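You operate a simulated robot arm through the tools that you are given. There is no shell and no other tool.

You are at the controls of a simulated two-armed robot. One attempt, no reset.

Task
Wipe up the spill on the worktop by the microwave with the hand towel and put it back.

The check looks at the end state, three seconds after you hand in, the way a careful person would. Anything else that was tipped, shoved, dropped, spilled or broken makes it a failure. Flat cloth is picked up by pressing the open fingertips on it (5 to 10 N) and closing them slowly along it; thin cloth reads only 2 to 8 mm in the jaws.

Robot
Two 7-joint arms with two-finger parallel grippers on one trunk, on a base that drives. Base frame: it is fixed to the floor where the robot stands at the start and does not move with it; the origin is under the middle of the robot, x ahead of it, y to its left, z up. Lengths are in cm, angles in rad, forces in N, time in s.
The left shoulder is at the start at [3, 11.9, 103.5], the right one opposite. With the tool pointing down near the work surface each hand reaches from about 28 to 68 cm from the robot's upright axis, wherever it stands, measured 20 degrees to its own side. Payload 3.43 kg a hand.
The TCP of each hand is the grasp point between the finger pads, 3 cm short of the fingertips. In the tool frame z runs along the fingers and y along their closing line. Largest opening 9.4 cm; finger width 2.8, thickness 1; the body of the gripper, 5 by 9.6 cm, starts 5.5 cm behind the TCP.
Orientation is told as [roll, pitch, yaw] about the base's x, y, z axes, in that order, counted from this pose: with the fingers straight down and closing along the base's y, the tool's x points along the base's -x, its y along +y and its z along -z.

Tools
- The arms move only by the tool nudge_tool. It takes "left_rows", "right_rows" or both (then of equal length, played together; a hand with none holds still); each is a list that holds one entry, the list of rows, each a list of 7 numbers: the turn, a rotation vector about the tool's x, y, z in rad, then the shift along the tool's x, y, z in cm, then the opening in per cent of the stroke, from 0 (shut) to 100 (fully open). In form: [[[wx, wy, wz, dx, dy, dz, grip], ...]]. A call has 1 to 20 rows; each row shifts and turns the commanded pose from where the row before left it, along the tool's axes as they then stand. Each row takes 0.2 s and may step no farther than 5 cm and 0.15 rad from the row before; otherwise, or with a gripper value out of range, the whole call is refused. A pose out of reach is approached as far as the arm can. The call stops where the force on the tool passes 40 N (or 10 N more than at its start, if that is more) or the arm is blocked; 0.2 s more then pass. The fingers move at their own pace (about 7.2 cm/s each) and stop on an object; they squeeze with about 26 N. The grip force told is the motor's: it shows also when the fingers shut on nothing. Time passes only in rows, and 0.2 s behind the last, so rows that do not move let the fingers close. It gives the time, the measured TCP pose, the force on the tool (base axes), the opening and the grip force at its end, in the units of the frame above (readings bear some noise), with the torque about the TCP (base axes, N m) and any sound that the robot's microphone picked up, and new pictures: "pictures" is both (left out), scene, wrist or none (wrist: the cameras of the hands that moved).
- Cameras (640 x 400 px; columns grow to the right, rows downward): "scene" is now at [3.43, 3.18, 172.34]; the picture's right is [0.29, -0.96, 0.00], its down [-0.83, -0.26, -0.50] and it looks along [0.48, 0.15, -0.87] (base axes); focal length 257 px, centre (320, 200). "left" rides on the left gripper at [7.6, -1.4, -10.2] in its tool frame; the picture's right is [0.18, 0.98, 0.00], its down [-0.75, 0.14, -0.64] and it looks along [-0.63, 0.12, 0.77] (tool axes); focal length 243 px, centre (320, 200). "right" rides on the right gripper at [7.6, 1.4, -10.3] in its tool frame; the picture's right is [-0.18, 0.98, 0.00], its down [-0.75, -0.14, -0.64] and it looks along [-0.63, -0.12, 0.77] (tool axes); focal length 243 px, centre (320, 200). There is no depth. A picture from a camera that has moved, and an enlarged one, comes with that camera's place and axes in the base frame and with its lens. The place of the scene camera against the robot may be out by one fixed shift of up to 1.8 cm in any direction.
- move_column(by): slides the trunk up (or, below 0, down) by that many cm; the arms and the scene camera ride with it, the base frame stays. It gives what a move gives, with no picture.
- steer(legs): drives the robot by 1 to 6 legs, each [ahead, turn to the left] in cm and rad, along the robot's own axes; the way and the turn of a leg run together, so that a leg with both is an arc; at most 150 cm and 3.142 rad a leg. The arms and the cameras ride along, it lands a little off, and it stops where it bumps. It gives what a move gives, and a new picture of the scene camera.
- pan_tilt(pan, tilt): turns the head with the scene camera to pan (to the left, within 2.496 rad either way) and tilt (down, from -0.506 to 1.204), counted from straight ahead of the robot. It gives what a move gives, and a new picture of the scene camera.
- inspect(camera, box): a new picture of the part [left, top, right, bottom] of that camera's present view, enlarged. The clock stands still meanwhile.
- finish_job(): hands the job in; it is judged then, once.

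Nothing tells you exact positions but the pictures and the camera data. Unless the task says otherwise, let go and move clear before handing in.

The tools are called as name(argument=value, ...) on one line, values as JSON. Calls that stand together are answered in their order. nudge_tool: Moves the arms, as the interface text tells. Its arguments: {"type":"object","properties":{"left_rows":{"type":"array","items":{"type":"array","items":{"type":"array","items":{"type":"number"}}}},"right_rows":{"type":"array","items":{"type":"array","items":{"type":"array","items":{"type":"number"}}}},"pictures":{"type":"string","enum":["both","scene","wrist","none"]}},"required":[]} The other tools are called the same way: move_column (by) slides the trunk up or down; steer (legs) drives the base; pan_tilt (pan, tilt) turns the head that bears the scene camera; inspect (camera, box) takes an enlarged picture of a part of a camera's view; finish_job () hands the job in.

At the start:

```text
time_s: 0.0
left_tcp_pos: [34.38, 40.19, 117.12]
left_tcp_rot: [-0.001, 0.001, 0.0]
left_force: [-0.2, 0.7, -0.9]
left_moment: [0.02, 0.01, -0.02]
left_finger_gap: 9.41
left_finger_force: 0.2
right_tcp_pos: [29.88, -0.54, 110.47]
right_tcp_rot: [0.0, -0.001, -0.001]
right_force: [1.1, -0.2, -0.6]
right_moment: [-0.01, 0.02, -0.04]
right_finger_gap: 9.4
right_finger_force: 0.1
trunk travel left (down, up): [-30.0, 11.0]
robot x, y, heading: [-0.75, -0.27, -0.002]
head pan, tilt: [0.298, 1.047]
```

scene: 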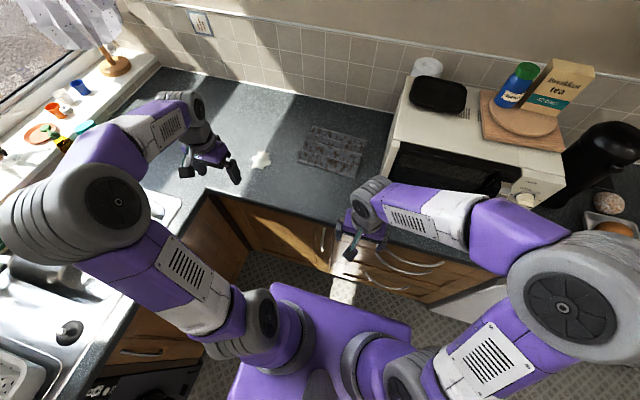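
right: 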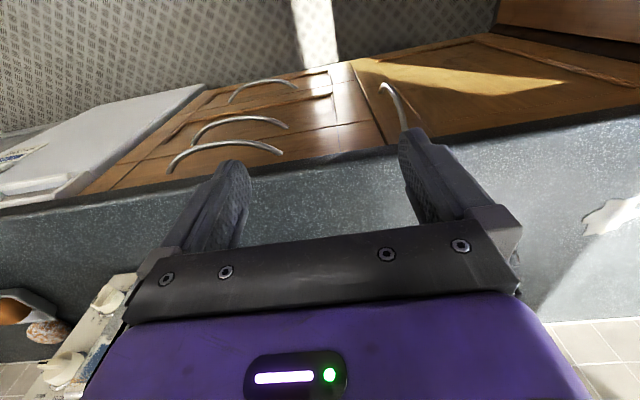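
left: 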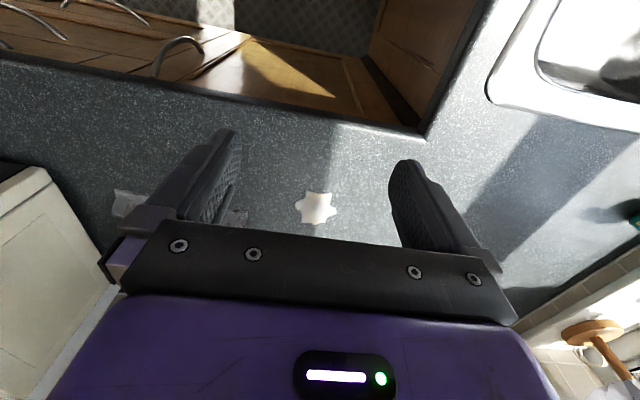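

I see a white spill on the worktop near pixel (260,160) and a grey patterned cloth, probably the hand towel, at about (332,150) left of the microwave. I'll look closer at both before moving.

inspect(camera="scene", box=[220, 100, 400, 212])

inspect(camera="scene", box=[380, 40, 640, 202])

inspect(camera="left", box=[80, 120, 480, 370])

```text
3.56 times, centred on (310, 156) of scene
camera zoom: at [3.43, 3.18, 172.34], right [0.29, -0.96, 0.0], down [-0.83, -0.26, -0.5], along [0.48, 0.15, -0.87], focal length 912 px, centre (356, 356)
```

zoom: 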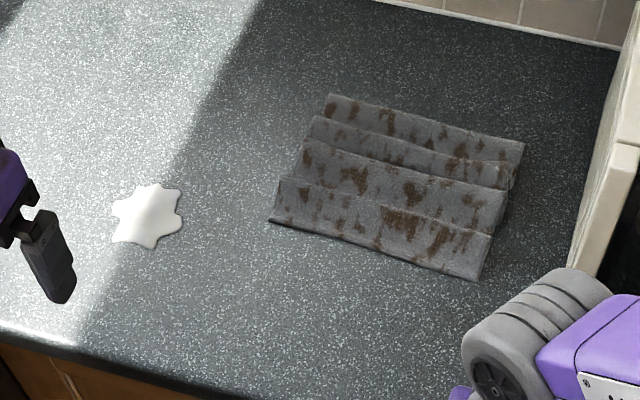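

```text
2.46 times, centred on (510, 121) of scene
camera zoom: at [3.43, 3.18, 172.34], right [0.29, -0.96, 0.0], down [-0.83, -0.26, -0.5], along [0.48, 0.15, -0.87], focal length 632 px, centre (-148, 394)
```

zoom: 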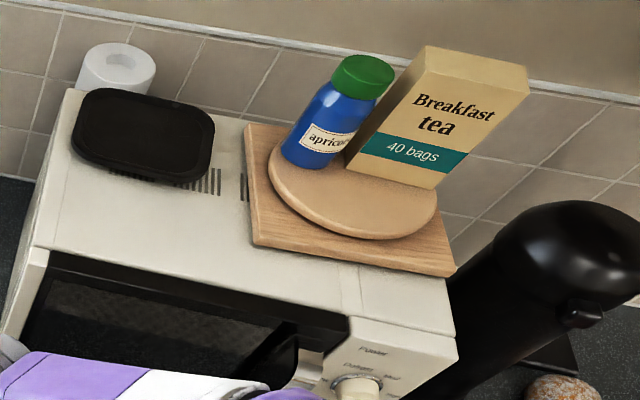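

```text
1.60 times, centred on (280, 245) of left
camera zoom: at [26.71, 38.74, 127.46], right [-0.18, 0.98, 0.0], down [0.75, 0.14, 0.64], along [0.63, 0.12, -0.77], focal length 388 px, centre (384, 128)
```

zoom: 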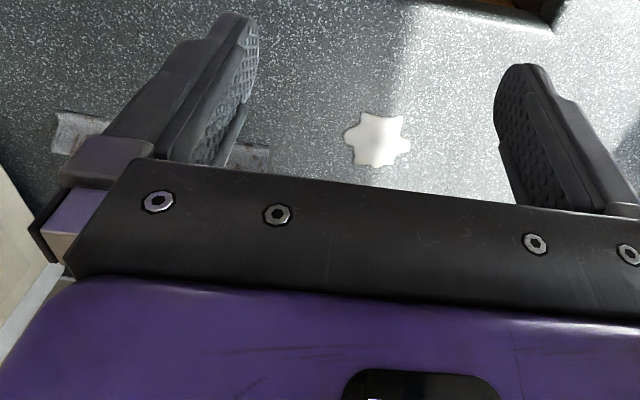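

The spill looks to be around (57, 44) with the worktop near z≈92.5. The towel spans roughly x 60–81, y 7–31 and has pleats running along y. I'll tilt the head to see how much floor clearance there is for driving a little closer.

pan_tilt(pan=0.0, tilt=1.204)

```text
time_s: 0.8
left_tcp_pos: [34.31, 40.28, 117.16]
left_tcp_rot: [0.0, 0.0, -0.001]
left_force: [0.1, -0.1, -0.2]
left_moment: [0.02, -0.03, -0.02]
left_finger_gap: 9.38
left_finger_force: 0.0
right_tcp_pos: [29.77, -0.56, 110.38]
right_tcp_rot: [0.0, 0.0, 0.0]
right_force: [0.2, -0.2, -0.7]
right_moment: [0.0, 0.0, 0.03]
right_finger_gap: 9.39
right_finger_force: 0.1
trunk travel left (down, up): [-30.0, 11.0]
robot x, y, heading: [0.38, -0.05, 0.002]
head pan, tilt: [0.0, 1.201]
camera scene: at [2.65, 1.23, 171.4], right [0.0, -1.0, 0.0], down [-0.93, 0.0, -0.36], along [0.36, 0.0, -0.93], focal length 257 px, centre (320, 200)
```

scene: 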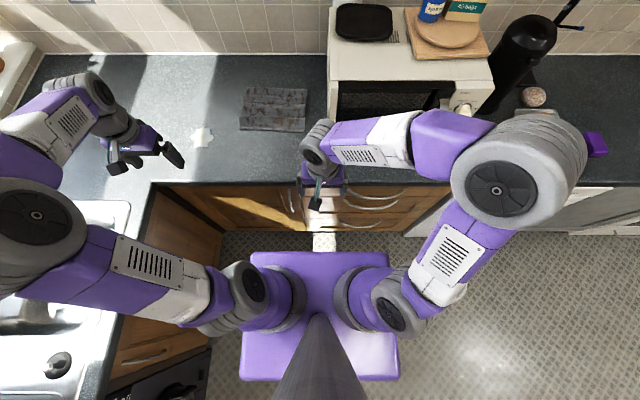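

There are about 10–15 cm between the base plate and the cabinets, so I'll drive 8 cm ahead to bring the towel and spill comfortably into the left arm's reach.

steer(legs=[[8, 0]])

```text
time_s: 1.9
left_tcp_pos: [42.25, 40.31, 117.13]
left_tcp_rot: [-0.001, -0.001, 0.003]
left_force: [1.5, 0.2, 0.3]
left_moment: [0.01, 0.0, 0.02]
left_finger_gap: 9.42
left_finger_force: 0.2
right_tcp_pos: [37.62, -0.52, 110.37]
right_tcp_rot: [0.0, 0.001, 0.002]
right_force: [0.4, 0.3, 0.2]
right_moment: [0.0, 0.03, 0.0]
right_finger_gap: 9.39
right_finger_force: 0.1
trunk travel left (down, up): [-30.0, 11.0]
robot x, y, heading: [7.67, -0.08, -0.0]
head pan, tilt: [0.0, 1.201]
camera scene: at [10.66, 1.23, 171.4], right [0.0, -1.0, 0.0], down [-0.93, 0.0, -0.36], along [0.36, 0.0, -0.93], focal length 257 px, centre (320, 200)
```

scene: 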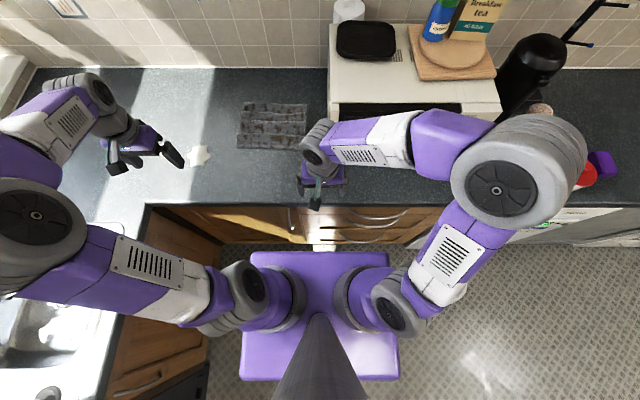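

The robot is now 8 cm further forward with nothing touched. Next I'll carry the open left hand at its present height over to above the towel, around (66, 22), and look down with its camera.

nudge_tool(left_rows=[[[0, 0, 0, -3.39, -2.61, 0, 100], [0, 0, 0, -3.39, -2.61, 0, 100], [0, 0, 0, -3.39, -2.61, 0, 100], [0, 0, 0, -3.39, -2.61, 0, 100], [0, 0, 0, -3.39, -2.61, 0, 100], [0, 0, 0, -3.39, -2.61, 0, 100], [0, 0, 0, -3.39, -2.61, 0, 100]]], pictures="both")

```text
time_s: 3.5
left_tcp_pos: [65.97, 21.9, 117.14]
left_tcp_rot: [0.0, 0.0, 0.002]
left_force: [0.9, -0.4, 0.6]
left_moment: [0.03, 0.05, -0.01]
left_finger_gap: 9.39
left_finger_force: 0.0
right_tcp_pos: [37.84, -0.66, 110.37]
right_tcp_rot: [0.0, 0.001, 0.001]
right_force: [0.6, -1.0, 0.4]
right_moment: [0.04, 0.02, 0.01]
right_finger_gap: 9.4
right_finger_force: 0.0
trunk travel left (down, up): [-30.0, 11.0]
robot x, y, heading: [7.95, 0.23, 0.002]
head pan, tilt: [0.0, 1.201]
camera scene: at [10.72, 1.13, 171.39], right [0.0, -1.0, 0.0], down [-0.93, 0.0, -0.36], along [0.36, 0.0, -0.93], focal length 257 px, centre (320, 200)
camera left: at [58.31, 20.54, 127.41], right [-0.19, 0.98, 0.0], down [0.75, 0.14, 0.64], along [0.63, 0.12, -0.77], focal length 243 px, centre (320, 200)
```

scene: 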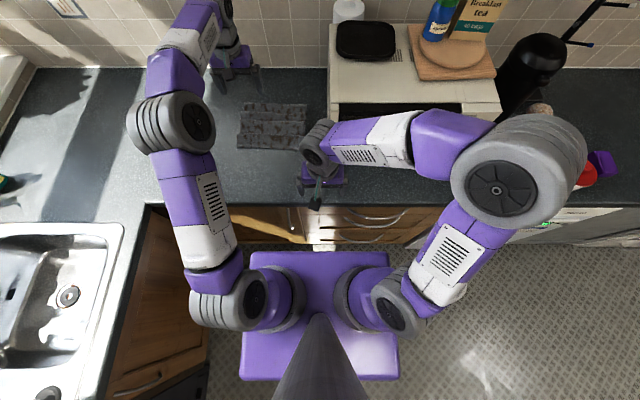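
left: 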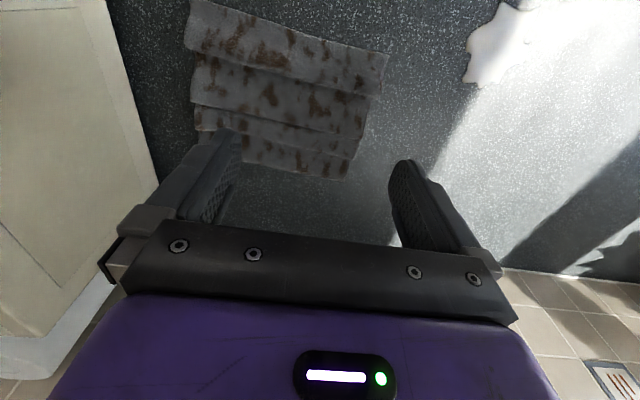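

The left wrist view agrees: the towel spans about x 61–81, y 7–31, and the worktop is at z≈92.5. I'll shift to above the towel's centre and turn the hand a quarter turn so the fingers close across the pleats.

nudge_tool(left_rows=[[[0, 0, 0, -2.0, -1.5, 0, 100], [0, 0, 0, -2.0, -1.4, 0, 100], [0, 0, -0.15, 0, 0, 0, 100], [0, 0, -0.15, 0, 0, 0, 100], [0, 0, -0.15, 0, 0, 0, 100], [0, 0, -0.15, 0, 0, 0, 100], [0, 0, -0.15, 0, 0, 0, 100], [0, 0, -0.15, 0, 0, 0, 100], [0, 0, -0.15, 0, 0, 0, 100], [0, 0, -0.15, 0, 0, 0, 100], [0, 0, -0.15, 0, 0, 0, 100], [0, 0, -0.15, 0, 0, 0, 100], [0, 0, -0.07, 0, 0, 0, 100], [0, 0, 0, 0, 0, 0, 100]]], pictures="both")

```text
time_s: 6.5
left_tcp_pos: [69.94, 19.15, 117.34]
left_tcp_rot: [-0.001, 0.002, 1.573]
left_force: [-0.2, -1.1, 0.3]
left_moment: [-0.04, -0.02, 0.02]
left_finger_gap: 9.4
left_finger_force: 0.0
right_tcp_pos: [37.56, -0.56, 110.47]
right_tcp_rot: [-0.001, 0.001, 0.003]
right_force: [0.2, 0.2, -0.2]
right_moment: [0.0, 0.01, 0.03]
right_finger_gap: 9.41
right_finger_force: 0.0
trunk travel left (down, up): [-30.0, 11.0]
robot x, y, heading: [7.8, 0.1, 0.003]
head pan, tilt: [0.0, 1.201]
camera scene: at [10.55, 1.23, 171.4], right [0.0, -1.0, 0.0], down [-0.93, 0.0, -0.36], along [0.36, 0.0, -0.93], focal length 257 px, centre (320, 200)
camera left: at [71.37, 11.53, 127.45], right [-0.98, -0.19, 0.0], down [-0.14, 0.75, 0.64], along [-0.12, 0.63, -0.77], focal length 243 px, centre (320, 200)
```

scene: 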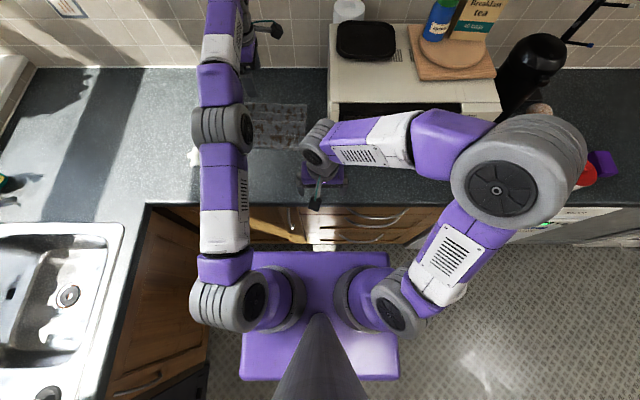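
left: 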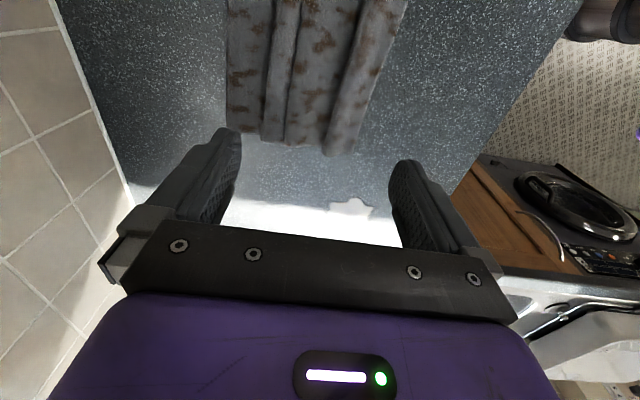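

The hand is turned and centred above the towel with the arm still within reach. I'll lower to about z=100 (fingertips at 97) and look again.

nudge_tool(left_rows=[[[0, 0, 0, 0, 0, 4.0, 100], [0, 0, 0, 0, 0, 4.0, 100], [0, 0, 0, 0, 0, 4.0, 100], [0, 0, 0, 0, 0, 3.3, 100], [0, 0, 0, 0, 0, 2.0, 100], [0, 0, 0, 0, 0, 0, 100]]], pictures="both")

pan_tilt(pan=0.35, tilt=0.95)

```text
time_s: 7.9
left_tcp_pos: [70.14, 19.12, 99.86]
left_tcp_rot: [0.0, 0.001, 1.572]
left_force: [-0.7, -0.3, 0.1]
left_moment: [0.01, -0.01, 0.0]
left_finger_gap: 9.38
left_finger_force: 0.1
right_tcp_pos: [37.67, -0.57, 110.45]
right_tcp_rot: [0.0, 0.0, 0.002]
right_force: [0.6, 0.8, 0.3]
right_moment: [-0.02, 0.01, -0.03]
right_finger_gap: 9.38
right_finger_force: 0.2
trunk travel left (down, up): [-30.0, 11.0]
robot x, y, heading: [8.15, 0.12, -0.002]
head pan, tilt: [0.0, 1.201]
camera scene: at [10.53, 1.22, 171.4], right [0.0, -1.0, 0.0], down [-0.93, 0.0, -0.36], along [0.36, 0.0, -0.93], focal length 257 px, centre (320, 200)
camera left: at [71.5, 11.52, 110.14], right [-0.98, -0.18, 0.0], down [-0.14, 0.75, 0.64], along [-0.12, 0.63, -0.77], focal length 243 px, centre (320, 200)
```

scene: 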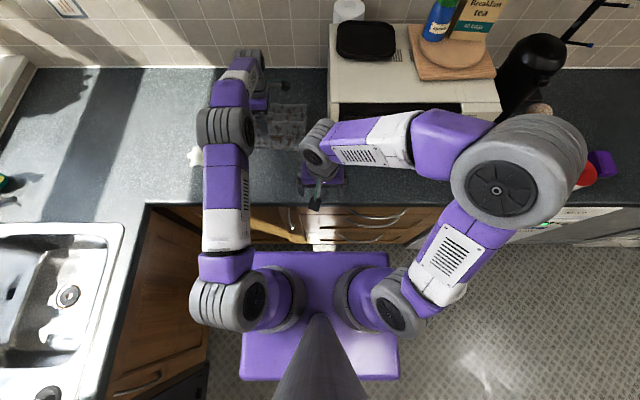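
left: 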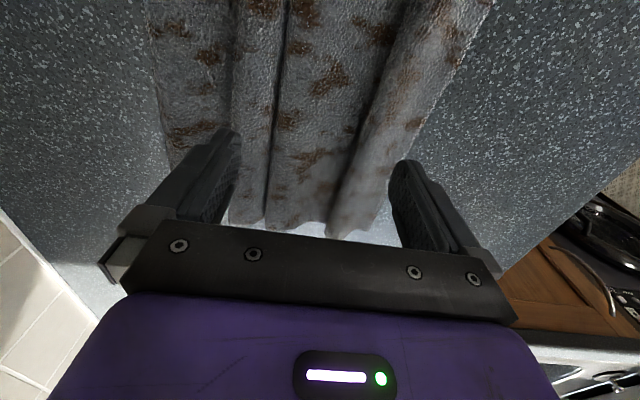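

```text
time_s: 8.7
left_tcp_pos: [70.1, 19.24, 99.89]
left_tcp_rot: [0.0, -0.001, 1.571]
left_force: [0.2, -0.4, -0.7]
left_moment: [0.01, 0.02, 0.02]
left_finger_gap: 9.42
left_finger_force: 0.1
right_tcp_pos: [37.67, -0.55, 110.35]
right_tcp_rot: [0.0, -0.001, 0.0]
right_force: [-0.6, 0.2, -0.7]
right_moment: [-0.05, -0.03, 0.03]
right_finger_gap: 9.37
right_finger_force: 0.1
trunk travel left (down, up): [-30.0, 11.0]
robot x, y, heading: [7.79, -0.28, 0.002]
head pan, tilt: [0.351, 0.949]
camera scene: at [11.79, 3.72, 173.02], right [0.34, -0.94, 0.0], down [-0.76, -0.28, -0.58], along [0.55, 0.2, -0.81], focal length 257 px, centre (320, 200)
```

scene: 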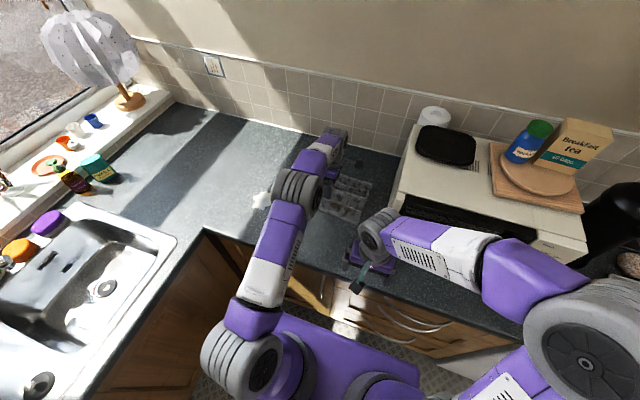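

The pleated towel lies right under the open fingers with its middle between them. I'll go down slowly, watching for first contact force.

nudge_tool(left_rows=[[[0, 0, 0, 0, 0, 0.6, 100], [0, 0, 0, 0, 0, 0.6, 100], [0, 0, 0, 0, 0, 0.6, 100], [0, 0, 0, 0, 0, 0.5, 100], [0, 0, 0, 0, 0, 0, 100]]], pictures="wrist")

```text
time_s: 9.9
left_tcp_pos: [70.09, 19.12, 97.63]
left_tcp_rot: [0.0, -0.001, 1.571]
left_force: [0.4, -0.1, 0.6]
left_moment: [0.0, 0.0, 0.02]
left_finger_gap: 9.41
left_finger_force: 0.0
right_tcp_pos: [37.51, -0.52, 110.4]
right_tcp_rot: [0.001, 0.0, 0.002]
right_force: [-0.2, -0.2, -0.3]
right_moment: [0.03, 0.01, 0.0]
right_finger_gap: 9.4
right_finger_force: 0.1
trunk travel left (down, up): [-30.0, 11.0]
robot x, y, heading: [7.8, 0.09, 0.0]
head pan, tilt: [0.351, 0.949]
camera left: at [71.43, 11.48, 107.82], right [-0.98, -0.18, 0.0], down [-0.14, 0.75, 0.64], along [-0.12, 0.63, -0.77], focal length 243 px, centre (320, 200)
```

left: 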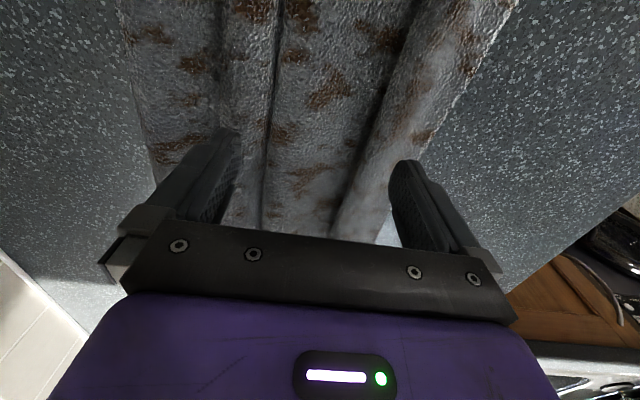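

nudge_tool(left_rows=[[[0, 0, 0, 0, 0, 0.4, 100], [0, 0, 0, 0, 0, 0.4, 100], [0, 0, 0, 0, 0, 0.3, 100], [0, 0, 0, 0, 0, 0, 100]]], pictures="wrist")

```text
time_s: 10.9
left_tcp_pos: [70.04, 19.0, 96.55]
left_tcp_rot: [0.001, -0.001, 1.57]
left_force: [-0.3, -0.3, -0.1]
left_moment: [-0.02, -0.02, 0.0]
left_finger_gap: 9.39
left_finger_force: 0.0
right_tcp_pos: [37.6, -0.61, 110.31]
right_tcp_rot: [0.0, 0.001, 0.003]
right_force: [0.5, -0.5, -0.5]
right_moment: [-0.02, -0.01, -0.03]
right_finger_gap: 9.42
right_finger_force: 0.1
trunk travel left (down, up): [-30.0, 11.0]
robot x, y, heading: [7.66, -0.06, 0.004]
head pan, tilt: [0.351, 0.949]
camera left: at [71.39, 11.38, 106.7], right [-0.98, -0.18, 0.0], down [-0.14, 0.75, 0.64], along [-0.12, 0.63, -0.77], focal length 243 px, centre (320, 200)
```

left: 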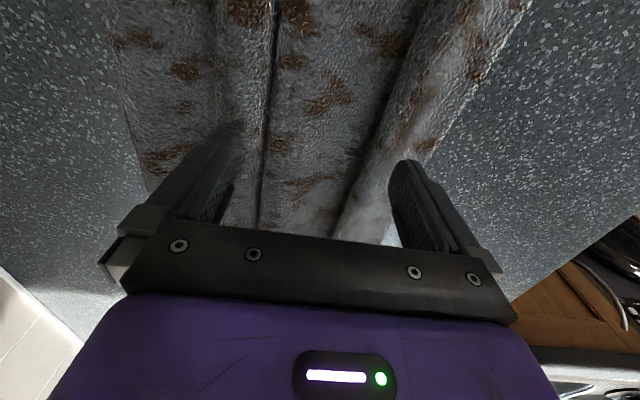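

nudge_tool(left_rows=[[[0, 0, 0, 0, 0, 0.3, 100], [0, 0, 0, 0, 0, 0.3, 100], [0, 0, 0, 0, 0, 0.2, 100], [0, 0, 0, 0, 0, 0, 100]]], pictures="none")

```text
time_s: 11.9
left_tcp_pos: [70.09, 19.07, 95.69]
left_tcp_rot: [0.001, -0.001, 1.572]
left_force: [0.1, -0.5, 2.1]
left_moment: [-0.01, -0.15, 0.0]
left_finger_gap: 9.4
left_finger_force: 0.0
right_tcp_pos: [37.67, -0.65, 110.49]
right_tcp_rot: [0.0, 0.0, 0.001]
right_force: [0.5, 0.0, 0.5]
right_moment: [0.01, 0.0, -0.02]
right_finger_gap: 9.41
right_finger_force: 0.1
trunk travel left (down, up): [-30.0, 11.0]
robot x, y, heading: [7.91, -0.09, -0.003]
head pan, tilt: [0.351, 0.949]
```

The far finger has just begun to touch (2 N). I'll press a little more.

nudge_tool(left_rows=[[[0, 0, 0, 0, 0, 0.2, 100], [0, 0, 0, 0, 0, 0.2, 100], [0, 0, 0, 0, 0, 0, 100]]], pictures="none")

```text
time_s: 12.7
left_tcp_pos: [70.02, 18.9, 95.32]
left_tcp_rot: [-0.003, 0.0, 1.571]
left_force: [0.9, 0.0, 6.8]
left_moment: [-0.05, -0.47, 0.0]
left_finger_gap: 9.41
left_finger_force: 0.0
right_tcp_pos: [37.62, -0.55, 110.43]
right_tcp_rot: [-0.001, 0.0, 0.003]
right_force: [0.3, -0.3, 0.2]
right_moment: [-0.03, -0.01, -0.02]
right_finger_gap: 9.37
right_finger_force: 0.0
trunk travel left (down, up): [-30.0, 11.0]
robot x, y, heading: [7.95, -0.01, 0.002]
head pan, tilt: [0.351, 0.949]
```

nudge_tool(left_rows=[[[0, 0, 0, 0, 0, 0.15, 100], [0, 0, 0, 0, 0, 0, 92], [0, 0, 0, 0, 0, 0, 85], [0, 0, 0, 0, 0, 0, 78]]], pictures="wrist")

```text
time_s: 13.7
left_tcp_pos: [69.97, 19.08, 95.11]
left_tcp_rot: [0.003, 0.002, 1.571]
left_force: [-0.7, 1.1, 0.5]
left_moment: [0.01, 0.02, -0.02]
left_finger_gap: 7.33
left_finger_force: 0.3
right_tcp_pos: [37.49, -0.58, 110.39]
right_tcp_rot: [-0.001, 0.0, 0.001]
right_force: [-0.1, -0.3, -0.4]
right_moment: [0.0, 0.02, 0.03]
right_finger_gap: 9.4
right_finger_force: 0.1
trunk travel left (down, up): [-30.0, 11.0]
robot x, y, heading: [8.09, -0.03, 0.0]
head pan, tilt: [0.351, 0.949]
camera left: at [71.37, 11.4, 105.39], right [-0.98, -0.18, 0.0], down [-0.14, 0.75, 0.64], along [-0.12, 0.63, -0.77], focal length 243 px, centre (320, 200)
```

left: 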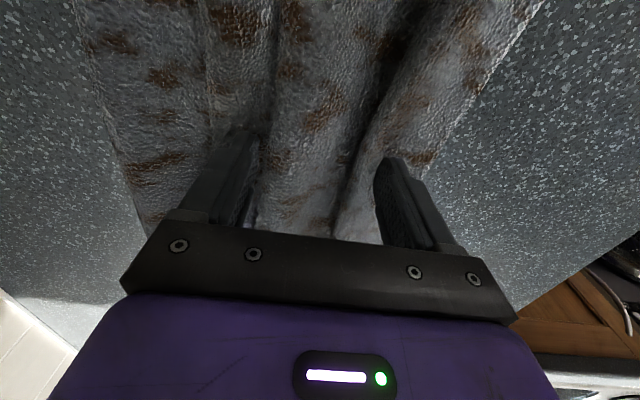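

The fingertip slid off a ridge and the force dropped. I'll press down further at this opening until the fingertips bear on the cloth.

nudge_tool(left_rows=[[[0, 0, 0, 0, 0, 0.2, 78], [0, 0, 0, 0, 0, 0.2, 78], [0, 0, 0, 0, 0, 0, 78]]], pictures="none")

```text
time_s: 14.5
left_tcp_pos: [70.01, 19.06, 94.82]
left_tcp_rot: [-0.003, 0.0, 1.571]
left_force: [1.3, 0.2, 5.2]
left_moment: [0.03, 0.02, -0.03]
left_finger_gap: 7.34
left_finger_force: 0.1
right_tcp_pos: [37.55, -0.57, 110.47]
right_tcp_rot: [0.001, 0.0, 0.001]
right_force: [-0.4, -0.2, 0.3]
right_moment: [0.02, -0.03, 0.0]
right_finger_gap: 9.42
right_finger_force: 0.1
trunk travel left (down, up): [-30.0, 11.0]
robot x, y, heading: [7.88, 0.06, 0.004]
head pan, tilt: [0.351, 0.949]
```

Both fingers now share the load evenly at 5 N. I'll press a touch more and close slowly along the cloth.

nudge_tool(left_rows=[[[0, 0, 0, 0, 0, 0.12, 78], [0, 0, 0, 0, 0, 0, 73], [0, 0, 0, 0, 0, 0, 68], [0, 0, 0, 0, 0, 0, 63], [0, 0, 0, 0, 0, 0, 58]]], pictures="wrist")

```text
time_s: 15.7
left_tcp_pos: [70.02, 19.03, 94.67]
left_tcp_rot: [-0.002, 0.001, 1.569]
left_force: [0.8, 0.0, 10.6]
left_moment: [0.01, 0.1, -0.03]
left_finger_gap: 5.34
left_finger_force: 0.0
right_tcp_pos: [37.64, -0.62, 110.46]
right_tcp_rot: [0.0, 0.0, 0.002]
right_force: [-0.5, 0.4, 0.9]
right_moment: [0.03, 0.0, 0.04]
right_finger_gap: 9.38
right_finger_force: 0.1
trunk travel left (down, up): [-30.0, 11.0]
robot x, y, heading: [8.25, -0.04, 0.001]
head pan, tilt: [0.351, 0.949]
camera left: at [71.31, 11.39, 104.99], right [-0.98, -0.18, 0.0], down [-0.14, 0.75, 0.64], along [-0.12, 0.63, -0.77], focal length 243 px, centre (320, 200)
```

left: 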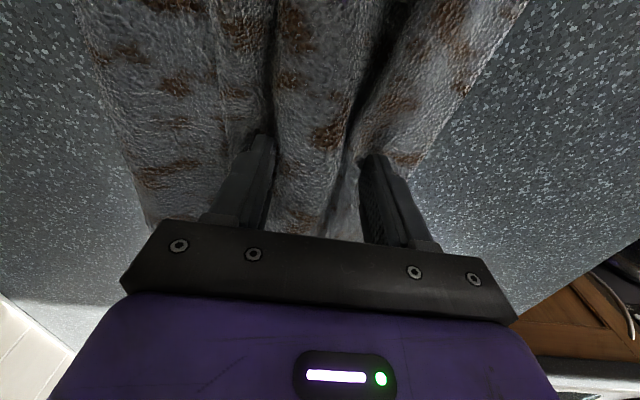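

The cloth is gathering between the fingers at about 10 N. I keep closing slowly.

nudge_tool(left_rows=[[[0, 0, 0, 0, 0, -0.05, 53], [0, 0, 0, 0, 0, 0, 48], [0, 0, 0, 0, 0, 0, 43], [0, 0, 0, 0, 0, 0, 38], [0, 0, 0, 0, 0, 0, 33], [0, 0, 0, 0, 0, 0, 28]]], pictures="wrist")

```text
time_s: 17.1
left_tcp_pos: [69.91, 19.08, 94.63]
left_tcp_rot: [0.0, 0.0, 1.571]
left_force: [-1.7, 0.9, 9.7]
left_moment: [-0.02, 0.13, 0.02]
left_finger_gap: 2.72
left_finger_force: 0.8
right_tcp_pos: [37.58, -0.53, 110.41]
right_tcp_rot: [-0.001, 0.001, 0.002]
right_force: [-0.6, 0.5, -0.1]
right_moment: [0.01, -0.01, 0.0]
right_finger_gap: 9.4
right_finger_force: 0.1
trunk travel left (down, up): [-30.0, 11.0]
robot x, y, heading: [8.24, 0.29, 0.002]
head pan, tilt: [0.351, 0.949]
camera left: at [71.3, 11.4, 104.97], right [-0.98, -0.18, 0.0], down [-0.14, 0.75, 0.64], along [-0.12, 0.63, -0.77], focal length 243 px, centre (320, 200)
```

left: 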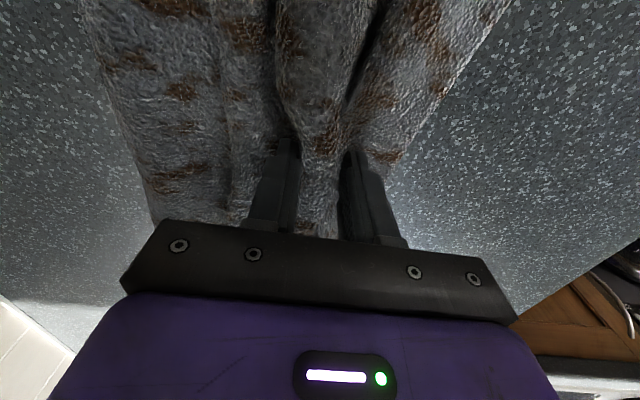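

nudge_tool(left_rows=[[[0, 0, 0, 0, 0, 0, 23], [0, 0, 0, 0, 0, 0, 18], [0, 0, 0, 0, 0, 0, 13], [0, 0, 0, 0, 0, 0, 8], [0, 0, 0, 0, 0, 0, 4], [0, 0, 0, 0, 0, 0, 0], [0, 0, 0, 0, 0, 0, 0], [0, 0, 0, 0, 0, 0, 0]]], pictures="wrist")

```text
time_s: 18.9
left_tcp_pos: [70.01, 19.01, 94.75]
left_tcp_rot: [-0.002, 0.001, 1.571]
left_force: [-0.8, -1.2, 10.0]
left_moment: [-0.05, 0.14, 0.05]
left_finger_gap: 1.56
left_finger_force: 26.2
right_tcp_pos: [37.48, -0.52, 110.33]
right_tcp_rot: [-0.001, 0.0, 0.002]
right_force: [0.3, 0.1, -0.3]
right_moment: [-0.03, -0.02, -0.01]
right_finger_gap: 9.41
right_finger_force: 0.1
trunk travel left (down, up): [-30.0, 11.0]
robot x, y, heading: [7.57, 0.55, 0.002]
head pan, tilt: [0.351, 0.949]
camera left: at [71.28, 11.39, 104.99], right [-0.98, -0.18, 0.0], down [-0.14, 0.75, 0.64], along [-0.12, 0.63, -0.77], focal length 243 px, centre (320, 200)
```

left: 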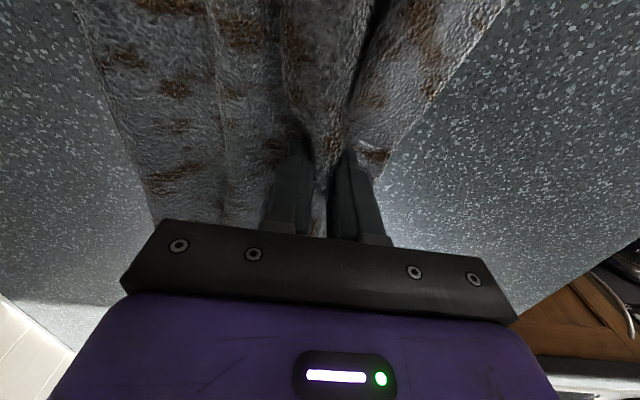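

I have a 1.6 cm thick fold of the towel gripped at 26 N. I'll lift it slowly by 6 cm and check that it comes along.

nudge_tool(left_rows=[[[0, 0, 0, 0, 0, -0.8, 0], [0, 0, 0, 0, 0, -0.8, 0], [0, 0, 0, 0, 0, -1.0, 0], [0, 0, 0, 0, 0, -1.0, 0], [0, 0, 0, 0, 0, -1.2, 0], [0, 0, 0, 0, 0, -1.2, 0], [0, 0, 0, 0, 0, 0, 0]]], pictures="both")

```text
time_s: 20.5
left_tcp_pos: [69.92, 19.15, 100.58]
left_tcp_rot: [-0.001, 0.0, 1.571]
left_force: [0.1, -0.4, -0.3]
left_moment: [-0.06, 0.06, -0.01]
left_finger_gap: 1.28
left_finger_force: 26.1
right_tcp_pos: [37.57, -0.6, 110.36]
right_tcp_rot: [-0.001, 0.0, 0.002]
right_force: [-0.4, -0.8, 0.2]
right_moment: [-0.02, -0.02, 0.0]
right_finger_gap: 9.39
right_finger_force: 0.1
trunk travel left (down, up): [-30.0, 11.0]
robot x, y, heading: [8.15, 0.22, 0.0]
head pan, tilt: [0.351, 0.949]
camera scene: at [11.81, 3.74, 173.02], right [0.34, -0.94, 0.0], down [-0.76, -0.28, -0.58], along [0.55, 0.2, -0.81], focal length 257 px, centre (320, 200)
camera left: at [71.39, 11.47, 110.88], right [-0.98, -0.18, 0.0], down [-0.14, 0.75, 0.64], along [-0.12, 0.63, -0.77], focal length 243 px, centre (320, 200)
```

scene: 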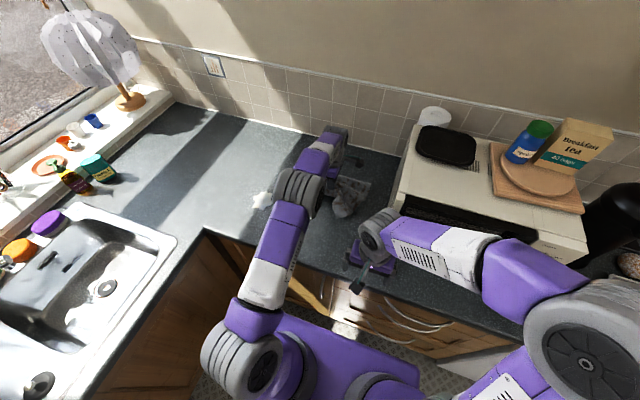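
left: 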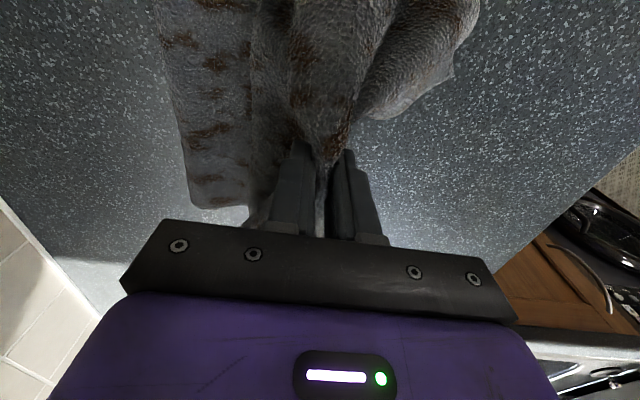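

The towel hangs from the grip. I'll raise a bit more and carry it over to the spill at about (57.7, 44).

nudge_tool(left_rows=[[[0, 0, 0, 0, 0, -1.5, 0], [0, 0, 0, 0, 0, -1.5, 0], [0, 0, 0, -2.1, 1.03, 0, 0], [0, 0, 0, -2.1, 1.03, 0, 0], [0, 0, 0, -2.1, 1.03, 0, 0], [0, 0, 0, -2.1, 1.03, 0, 0], [0, 0, 0, -2.1, 1.03, 0, 0], [0, 0, 0, -2.1, 1.03, 0, 0], [0, 0, 0, -2.1, 1.03, 0, 0], [0, 0, 0, -2.1, 1.03, 0, 0], [0, 0, 0, -2.1, 1.03, 0, 0], [0, 0, 0, -2.1, 1.03, 0, 0], [0, 0, 0, -2.1, 1.03, 0, 0], [0, 0, 0, -2.1, 1.03, 0, 0], [0, 0, 0, 0, 0, 0, 0]]], pictures="both")

```text
time_s: 23.7
left_tcp_pos: [57.74, 44.33, 103.58]
left_tcp_rot: [0.0, 0.001, 1.571]
left_force: [-0.6, 0.3, -0.8]
left_moment: [0.01, 0.06, -0.01]
left_finger_gap: 1.3
left_finger_force: 25.7
right_tcp_pos: [37.65, -0.56, 110.33]
right_tcp_rot: [0.001, 0.001, 0.001]
right_force: [0.5, 0.7, -0.2]
right_moment: [0.02, 0.02, 0.0]
right_finger_gap: 9.4
right_finger_force: 0.0
trunk travel left (down, up): [-30.0, 11.0]
robot x, y, heading: [8.15, -0.17, 0.008]
head pan, tilt: [0.351, 0.949]
camera scene: at [11.81, 3.68, 173.02], right [0.34, -0.94, 0.0], down [-0.76, -0.28, -0.58], along [0.55, 0.2, -0.81], focal length 257 px, centre (320, 200)
camera left: at [59.08, 36.6, 113.87], right [-0.98, -0.18, 0.0], down [-0.14, 0.75, 0.64], along [-0.12, 0.63, -0.77], focal length 243 px, centre (320, 200)
```

scene: 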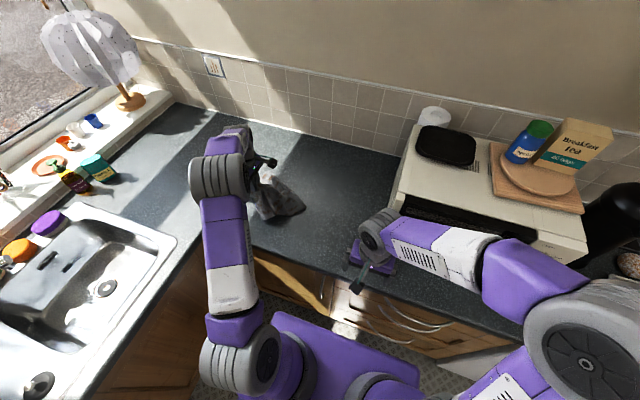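
left: 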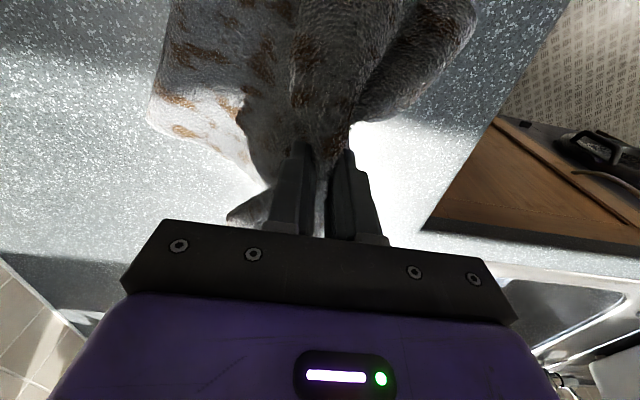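

The towel is above the spill. I'll lower it now and press it on to the worktop gently.

nudge_tool(left_rows=[[[0, 0, 0, 0, 0, 1.5, 0], [0, 0, 0, 0, 0, 1.5, 0], [0, 0, 0, 0, 0, 1.5, 0], [0, 0, 0, 0, 0, 1.0, 0], [0, 0, 0, 0, 0, 0.8, 0], [0, 0, 0, 0, 0, 0.6, 0], [0, 0, 0, 0, 0, 0.4, 0], [0, 0, 0, 0, 0, 0, 0]]], pictures="both")

```text
time_s: 25.5
left_tcp_pos: [57.68, 44.2, 96.4]
left_tcp_rot: [-0.001, -0.001, 1.571]
left_force: [0.5, -0.3, 0.3]
left_moment: [0.02, 0.0, 0.0]
left_finger_gap: 1.27
left_finger_force: 26.4
right_tcp_pos: [37.6, -0.49, 110.38]
right_tcp_rot: [-0.001, -0.002, 0.003]
right_force: [1.1, -0.5, -1.1]
right_moment: [0.01, -0.01, -0.02]
right_finger_gap: 9.4
right_finger_force: 0.0
trunk travel left (down, up): [-30.0, 11.0]
robot x, y, heading: [8.03, -0.2, 0.003]
head pan, tilt: [0.351, 0.949]
camera scene: at [11.78, 3.73, 173.02], right [0.34, -0.94, 0.0], down [-0.76, -0.28, -0.58], along [0.55, 0.2, -0.81], focal length 257 px, centre (320, 200)
camera left: at [59.02, 36.65, 106.67], right [-0.98, -0.18, 0.0], down [-0.14, 0.75, 0.64], along [-0.12, 0.63, -0.77], focal length 243 px, centre (320, 200)
```

scene: 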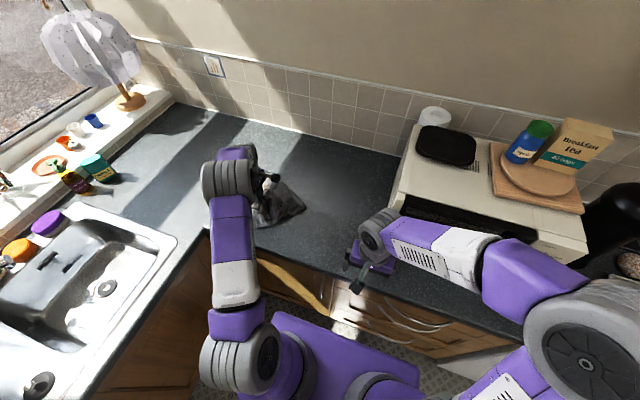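
left: 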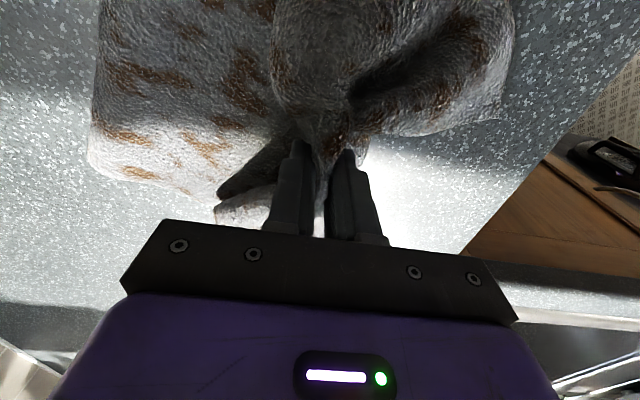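

nudge_tool(left_rows=[[[0, 0, 0, 0, 0, 0.4, 0], [0, 0, 0, 0, 0, 0.4, 0], [0, 0, 0, 0, 0, 0.3, 0], [0, 0, 0, 0, 0, 0.2, 0], [0, 0, 0, 0, 0, 0, 0]]], pictures="none")

```text
time_s: 26.7
left_tcp_pos: [57.63, 44.33, 95.23]
left_tcp_rot: [-0.004, -0.002, 1.57]
left_force: [-0.1, 0.5, 8.5]
left_moment: [-0.03, 0.04, 0.01]
left_finger_gap: 1.31
left_finger_force: 26.2
right_tcp_pos: [37.6, -0.48, 110.53]
right_tcp_rot: [0.0, 0.0, 0.002]
right_force: [0.2, 0.7, -1.1]
right_moment: [0.01, 0.02, 0.02]
right_finger_gap: 9.39
right_finger_force: 0.0
trunk travel left (down, up): [-30.0, 11.0]
robot x, y, heading: [7.61, 0.11, 0.002]
head pan, tilt: [0.351, 0.949]
```

Now pressing the bunched towel at 8.5 N on the spill. I'll wipe in back-and-forth strokes along y, stepping across x over the spill area.

nudge_tool(left_rows=[[[0, 0, 0, 1.5, 1.4, 0, 0], [0, 0, 0, 1.5, 1.3, 0, 0], [0, 0, 0, 1.5, 1.3, 0, 0], [0, 0, 0, -1.8, 0, 0, 0], [0, 0, 0, -1.8, 0, 0, 0], [0, 0, 0, -1.8, 0, 0, 0], [0, 0, 0, -1.8, 0, 0, 0], [0, 0, 0, -1.8, 0, 0, 0], [0, 0, 0, 0, -2.0, 0, 0], [0, 0, 0, 1.8, 0, 0, 0], [0, 0, 0, 1.8, 0, 0, 0], [0, 0, 0, 1.8, 0, 0, 0], [0, 0, 0, 1.8, 0, 0, 0], [0, 0, 0, 1.8, 0, 0, 0], [0, 0, 0, 0, -2.0, 0, 0], [0, 0, 0, 0, 0, 0, 0]]], pictures="both")

```text
time_s: 30.1
left_tcp_pos: [57.54, 39.64, 95.16]
left_tcp_rot: [-0.002, -0.002, 1.571]
left_force: [-0.2, -0.9, 5.4]
left_moment: [-0.07, 0.08, -0.05]
left_finger_gap: 1.33
left_finger_force: 25.9
right_tcp_pos: [37.49, -0.69, 110.38]
right_tcp_rot: [-0.001, -0.001, 0.001]
right_force: [-0.9, 0.0, 0.4]
right_moment: [-0.01, -0.05, -0.01]
right_finger_gap: 9.39
right_finger_force: 0.0
trunk travel left (down, up): [-30.0, 11.0]
robot x, y, heading: [7.95, 0.04, 0.001]
head pan, tilt: [0.351, 0.949]
camera scene: at [11.65, 3.66, 173.02], right [0.34, -0.94, 0.0], down [-0.76, -0.28, -0.58], along [0.55, 0.2, -0.81], focal length 257 px, centre (320, 200)
camera left: at [58.94, 32.08, 105.41], right [-0.98, -0.18, 0.0], down [-0.14, 0.75, 0.64], along [-0.12, 0.63, -0.77], focal length 243 px, centre (320, 200)
```

scene: 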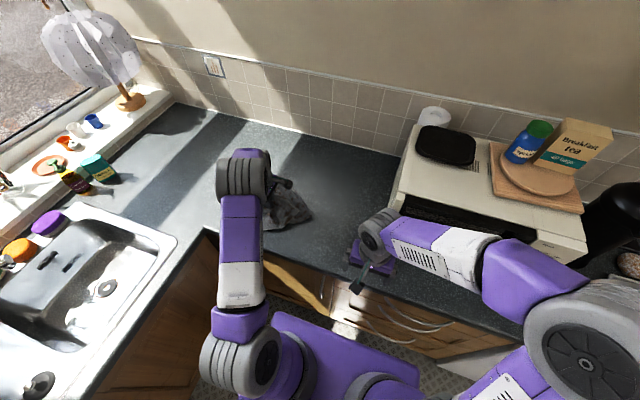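
left: 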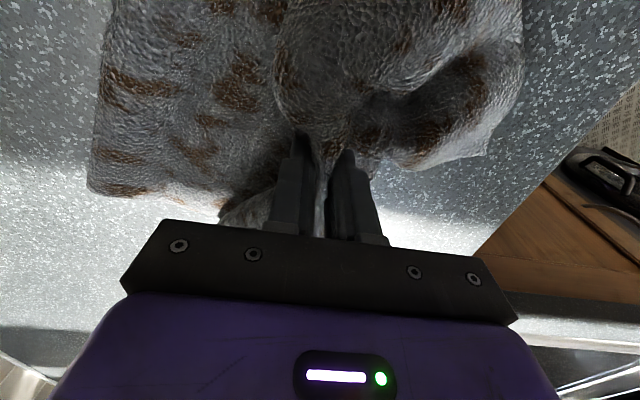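

The spill no longer shows beyond the towel; I'll continue with the remaining strokes at x≈57.7, 59.7 and 61.7, with slightly more pressure.

nudge_tool(left_rows=[[[0, 0, 0, -1.8, 0, 0.1, 0], [0, 0, 0, -1.8, 0, 0, 0], [0, 0, 0, -1.8, 0, 0, 0], [0, 0, 0, -1.8, 0, 0, 0], [0, 0, 0, -1.8, 0, 0, 0], [0, 0, 0, 0, -2.0, 0, 0], [0, 0, 0, 1.8, 0, 0, 0], [0, 0, 0, 1.8, 0, 0, 0], [0, 0, 0, 1.8, 0, 0, 0], [0, 0, 0, 1.8, 0, 0, 0], [0, 0, 0, 1.8, 0, 0, 0], [0, 0, 0, 0, -2.0, 0, 0], [0, 0, 0, -1.8, 0, 0, 0], [0, 0, 0, -1.8, 0, 0, 0], [0, 0, 0, -1.8, 0, 0, 0], [0, 0, 0, -1.8, 0, 0, 0], [0, 0, 0, -1.8, 0, 0, 0], [0, 0, 0, 0, 0, 0, 0]]], pictures="both")

```text
time_s: 33.9
left_tcp_pos: [61.5, 48.7, 95.06]
left_tcp_rot: [-0.003, -0.001, 1.57]
left_force: [-0.2, -2.1, 10.1]
left_moment: [-0.08, 0.06, -0.01]
left_finger_gap: 1.33
left_finger_force: 26.1
right_tcp_pos: [37.57, -0.6, 110.53]
right_tcp_rot: [0.001, 0.001, 0.001]
right_force: [0.4, 0.2, 0.1]
right_moment: [-0.01, 0.02, -0.02]
right_finger_gap: 9.4
right_finger_force: 0.2
trunk travel left (down, up): [-30.0, 11.0]
robot x, y, heading: [7.67, -0.38, -0.001]
head pan, tilt: [0.351, 0.949]
camera scene: at [11.69, 3.58, 173.03], right [0.34, -0.94, 0.0], down [-0.76, -0.28, -0.58], along [0.55, 0.2, -0.81], focal length 257 px, centre (320, 200)
camera left: at [62.96, 41.12, 105.33], right [-0.98, -0.18, 0.0], down [-0.14, 0.75, 0.64], along [-0.12, 0.63, -0.77], focal length 243 px, centre (320, 200)
```

scene: 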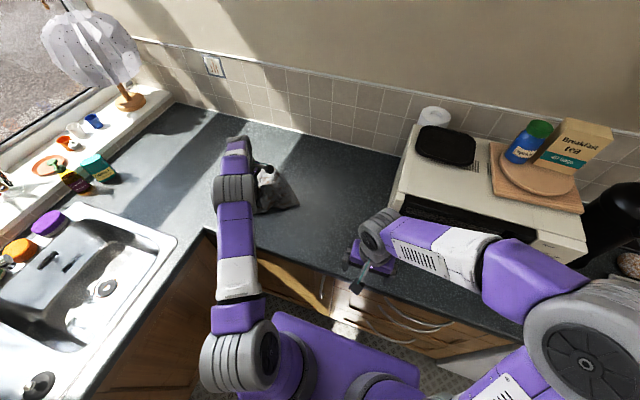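
left: 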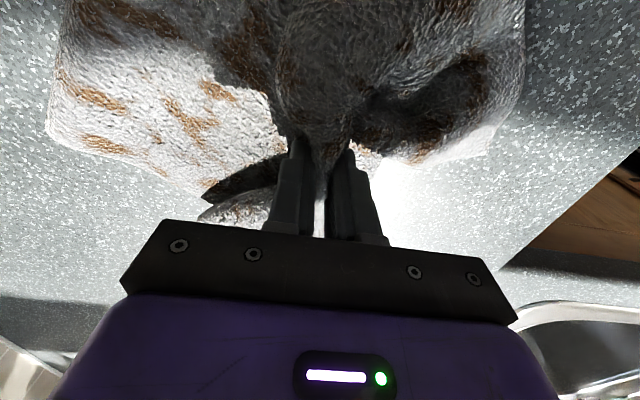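

Strokes done. I'll lift the towel and carry it back toward its original place, still held up, to see whether the worktop is clean.

nudge_tool(left_rows=[[[0, 0, 0, 0, 0, -1.2, 0], [0, 0, 0, 0, 0, -1.5, 0], [0, 0, 0, 0, 0, -2.0, 0], [0, 0, 0, 0, 0, -2.0, 0], [0, 0, 0, 0, 0, -2.0, 0], [0, 0, 0, 2.47, -0.7, 0, 0], [0, 0, 0, 2.47, -0.7, 0, 0], [0, 0, 0, 2.47, -0.7, 0, 0], [0, 0, 0, 2.47, -0.7, 0, 0], [0, 0, 0, 2.47, -0.7, 0, 0], [0, 0, 0, 2.47, -0.7, 0, 0], [0, 0, 0, 2.47, -0.7, 0, 0], [0, 0, 0, 2.47, -0.7, 0, 0], [0, 0, 0, 2.47, -0.7, 0, 0], [0, 0, 0, 2.47, -0.7, 0, 0], [0, 0, 0, 2.47, -0.7, 0, 0], [0, 0, 0, 2.43, -0.7, 0, 0], [0, 0, 0, 0, 0, 0, 0]]], pictures="both")

```text
time_s: 37.7
left_tcp_pos: [70.1, 19.07, 103.58]
left_tcp_rot: [0.0, 0.001, 1.57]
left_force: [0.0, 0.2, -0.1]
left_moment: [0.02, 0.01, -0.03]
left_finger_gap: 1.27
left_finger_force: 26.1
right_tcp_pos: [37.51, -0.51, 110.46]
right_tcp_rot: [0.0, -0.001, 0.002]
right_force: [0.3, 0.1, 0.3]
right_moment: [-0.01, -0.03, 0.0]
right_finger_gap: 9.43
right_finger_force: 0.0
trunk travel left (down, up): [-30.0, 11.0]
robot x, y, heading: [8.14, 0.18, 0.001]
head pan, tilt: [0.351, 0.949]
camera scene: at [11.77, 3.78, 173.02], right [0.34, -0.94, 0.0], down [-0.76, -0.28, -0.58], along [0.55, 0.2, -0.81], focal length 257 px, centre (320, 200)
camera left: at [71.43, 11.53, 113.87], right [-0.98, -0.18, 0.0], down [-0.14, 0.75, 0.64], along [-0.12, 0.63, -0.77], focal length 243 px, centre (320, 200)
```

scene: 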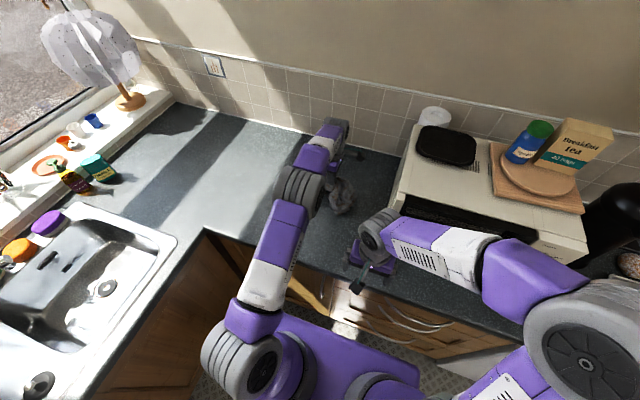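
left: 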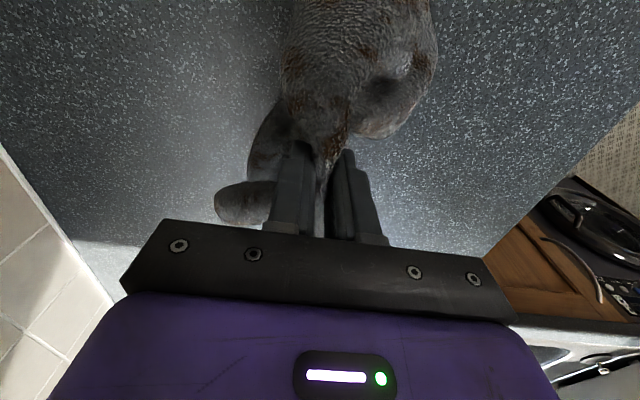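

inspect(camera="scene", box=[190, 120, 390, 245])

inspect(camera="left", box=[180, 0, 500, 200])

```text
3.20 times, centred on (290, 182) of scene
camera zoom: at [11.77, 3.78, 173.02], right [0.34, -0.94, 0.0], down [-0.76, -0.28, -0.58], along [0.55, 0.2, -0.81], focal length 821 px, centre (416, 256)
```

zoom: 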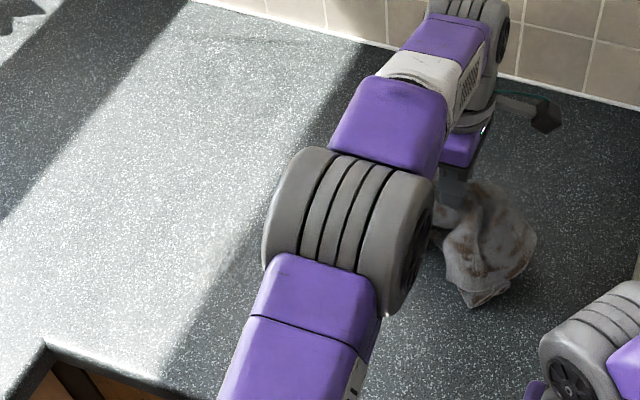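

```text
2.00 times, centred on (340, 100) of left
camera zoom: at [71.43, 11.53, 113.87], right [-0.98, -0.18, 0.0], down [-0.14, 0.75, 0.64], along [-0.12, 0.63, -0.77], focal length 485 px, centre (280, 400)
```

zoom: 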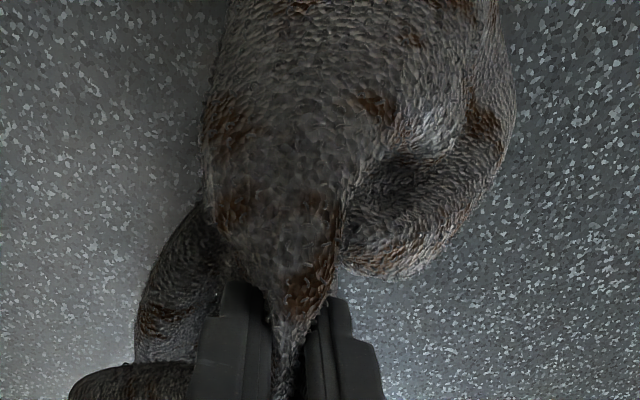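

The towel is above its old place again. I'll zoom in on where the spill was, about pixel (261, 203) in the scene view, to check for residue.

inspect(camera="scene", box=[220, 170, 300, 220])

```text
8.00 times, centred on (260, 195) of scene
camera zoom: at [11.77, 3.78, 173.02], right [0.34, -0.94, 0.0], down [-0.76, -0.28, -0.58], along [0.55, 0.2, -0.81], focal length 2053 px, centre (800, 240)
```

zoom: 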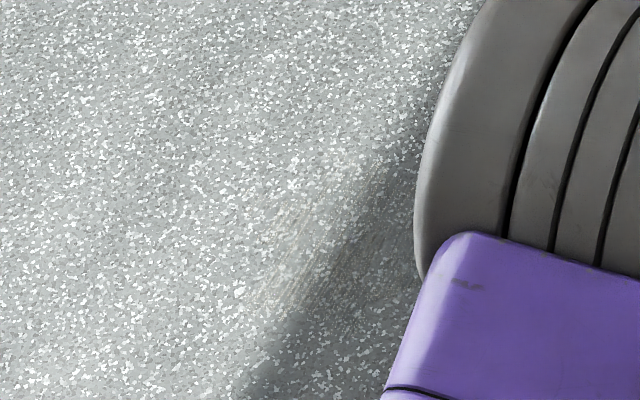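

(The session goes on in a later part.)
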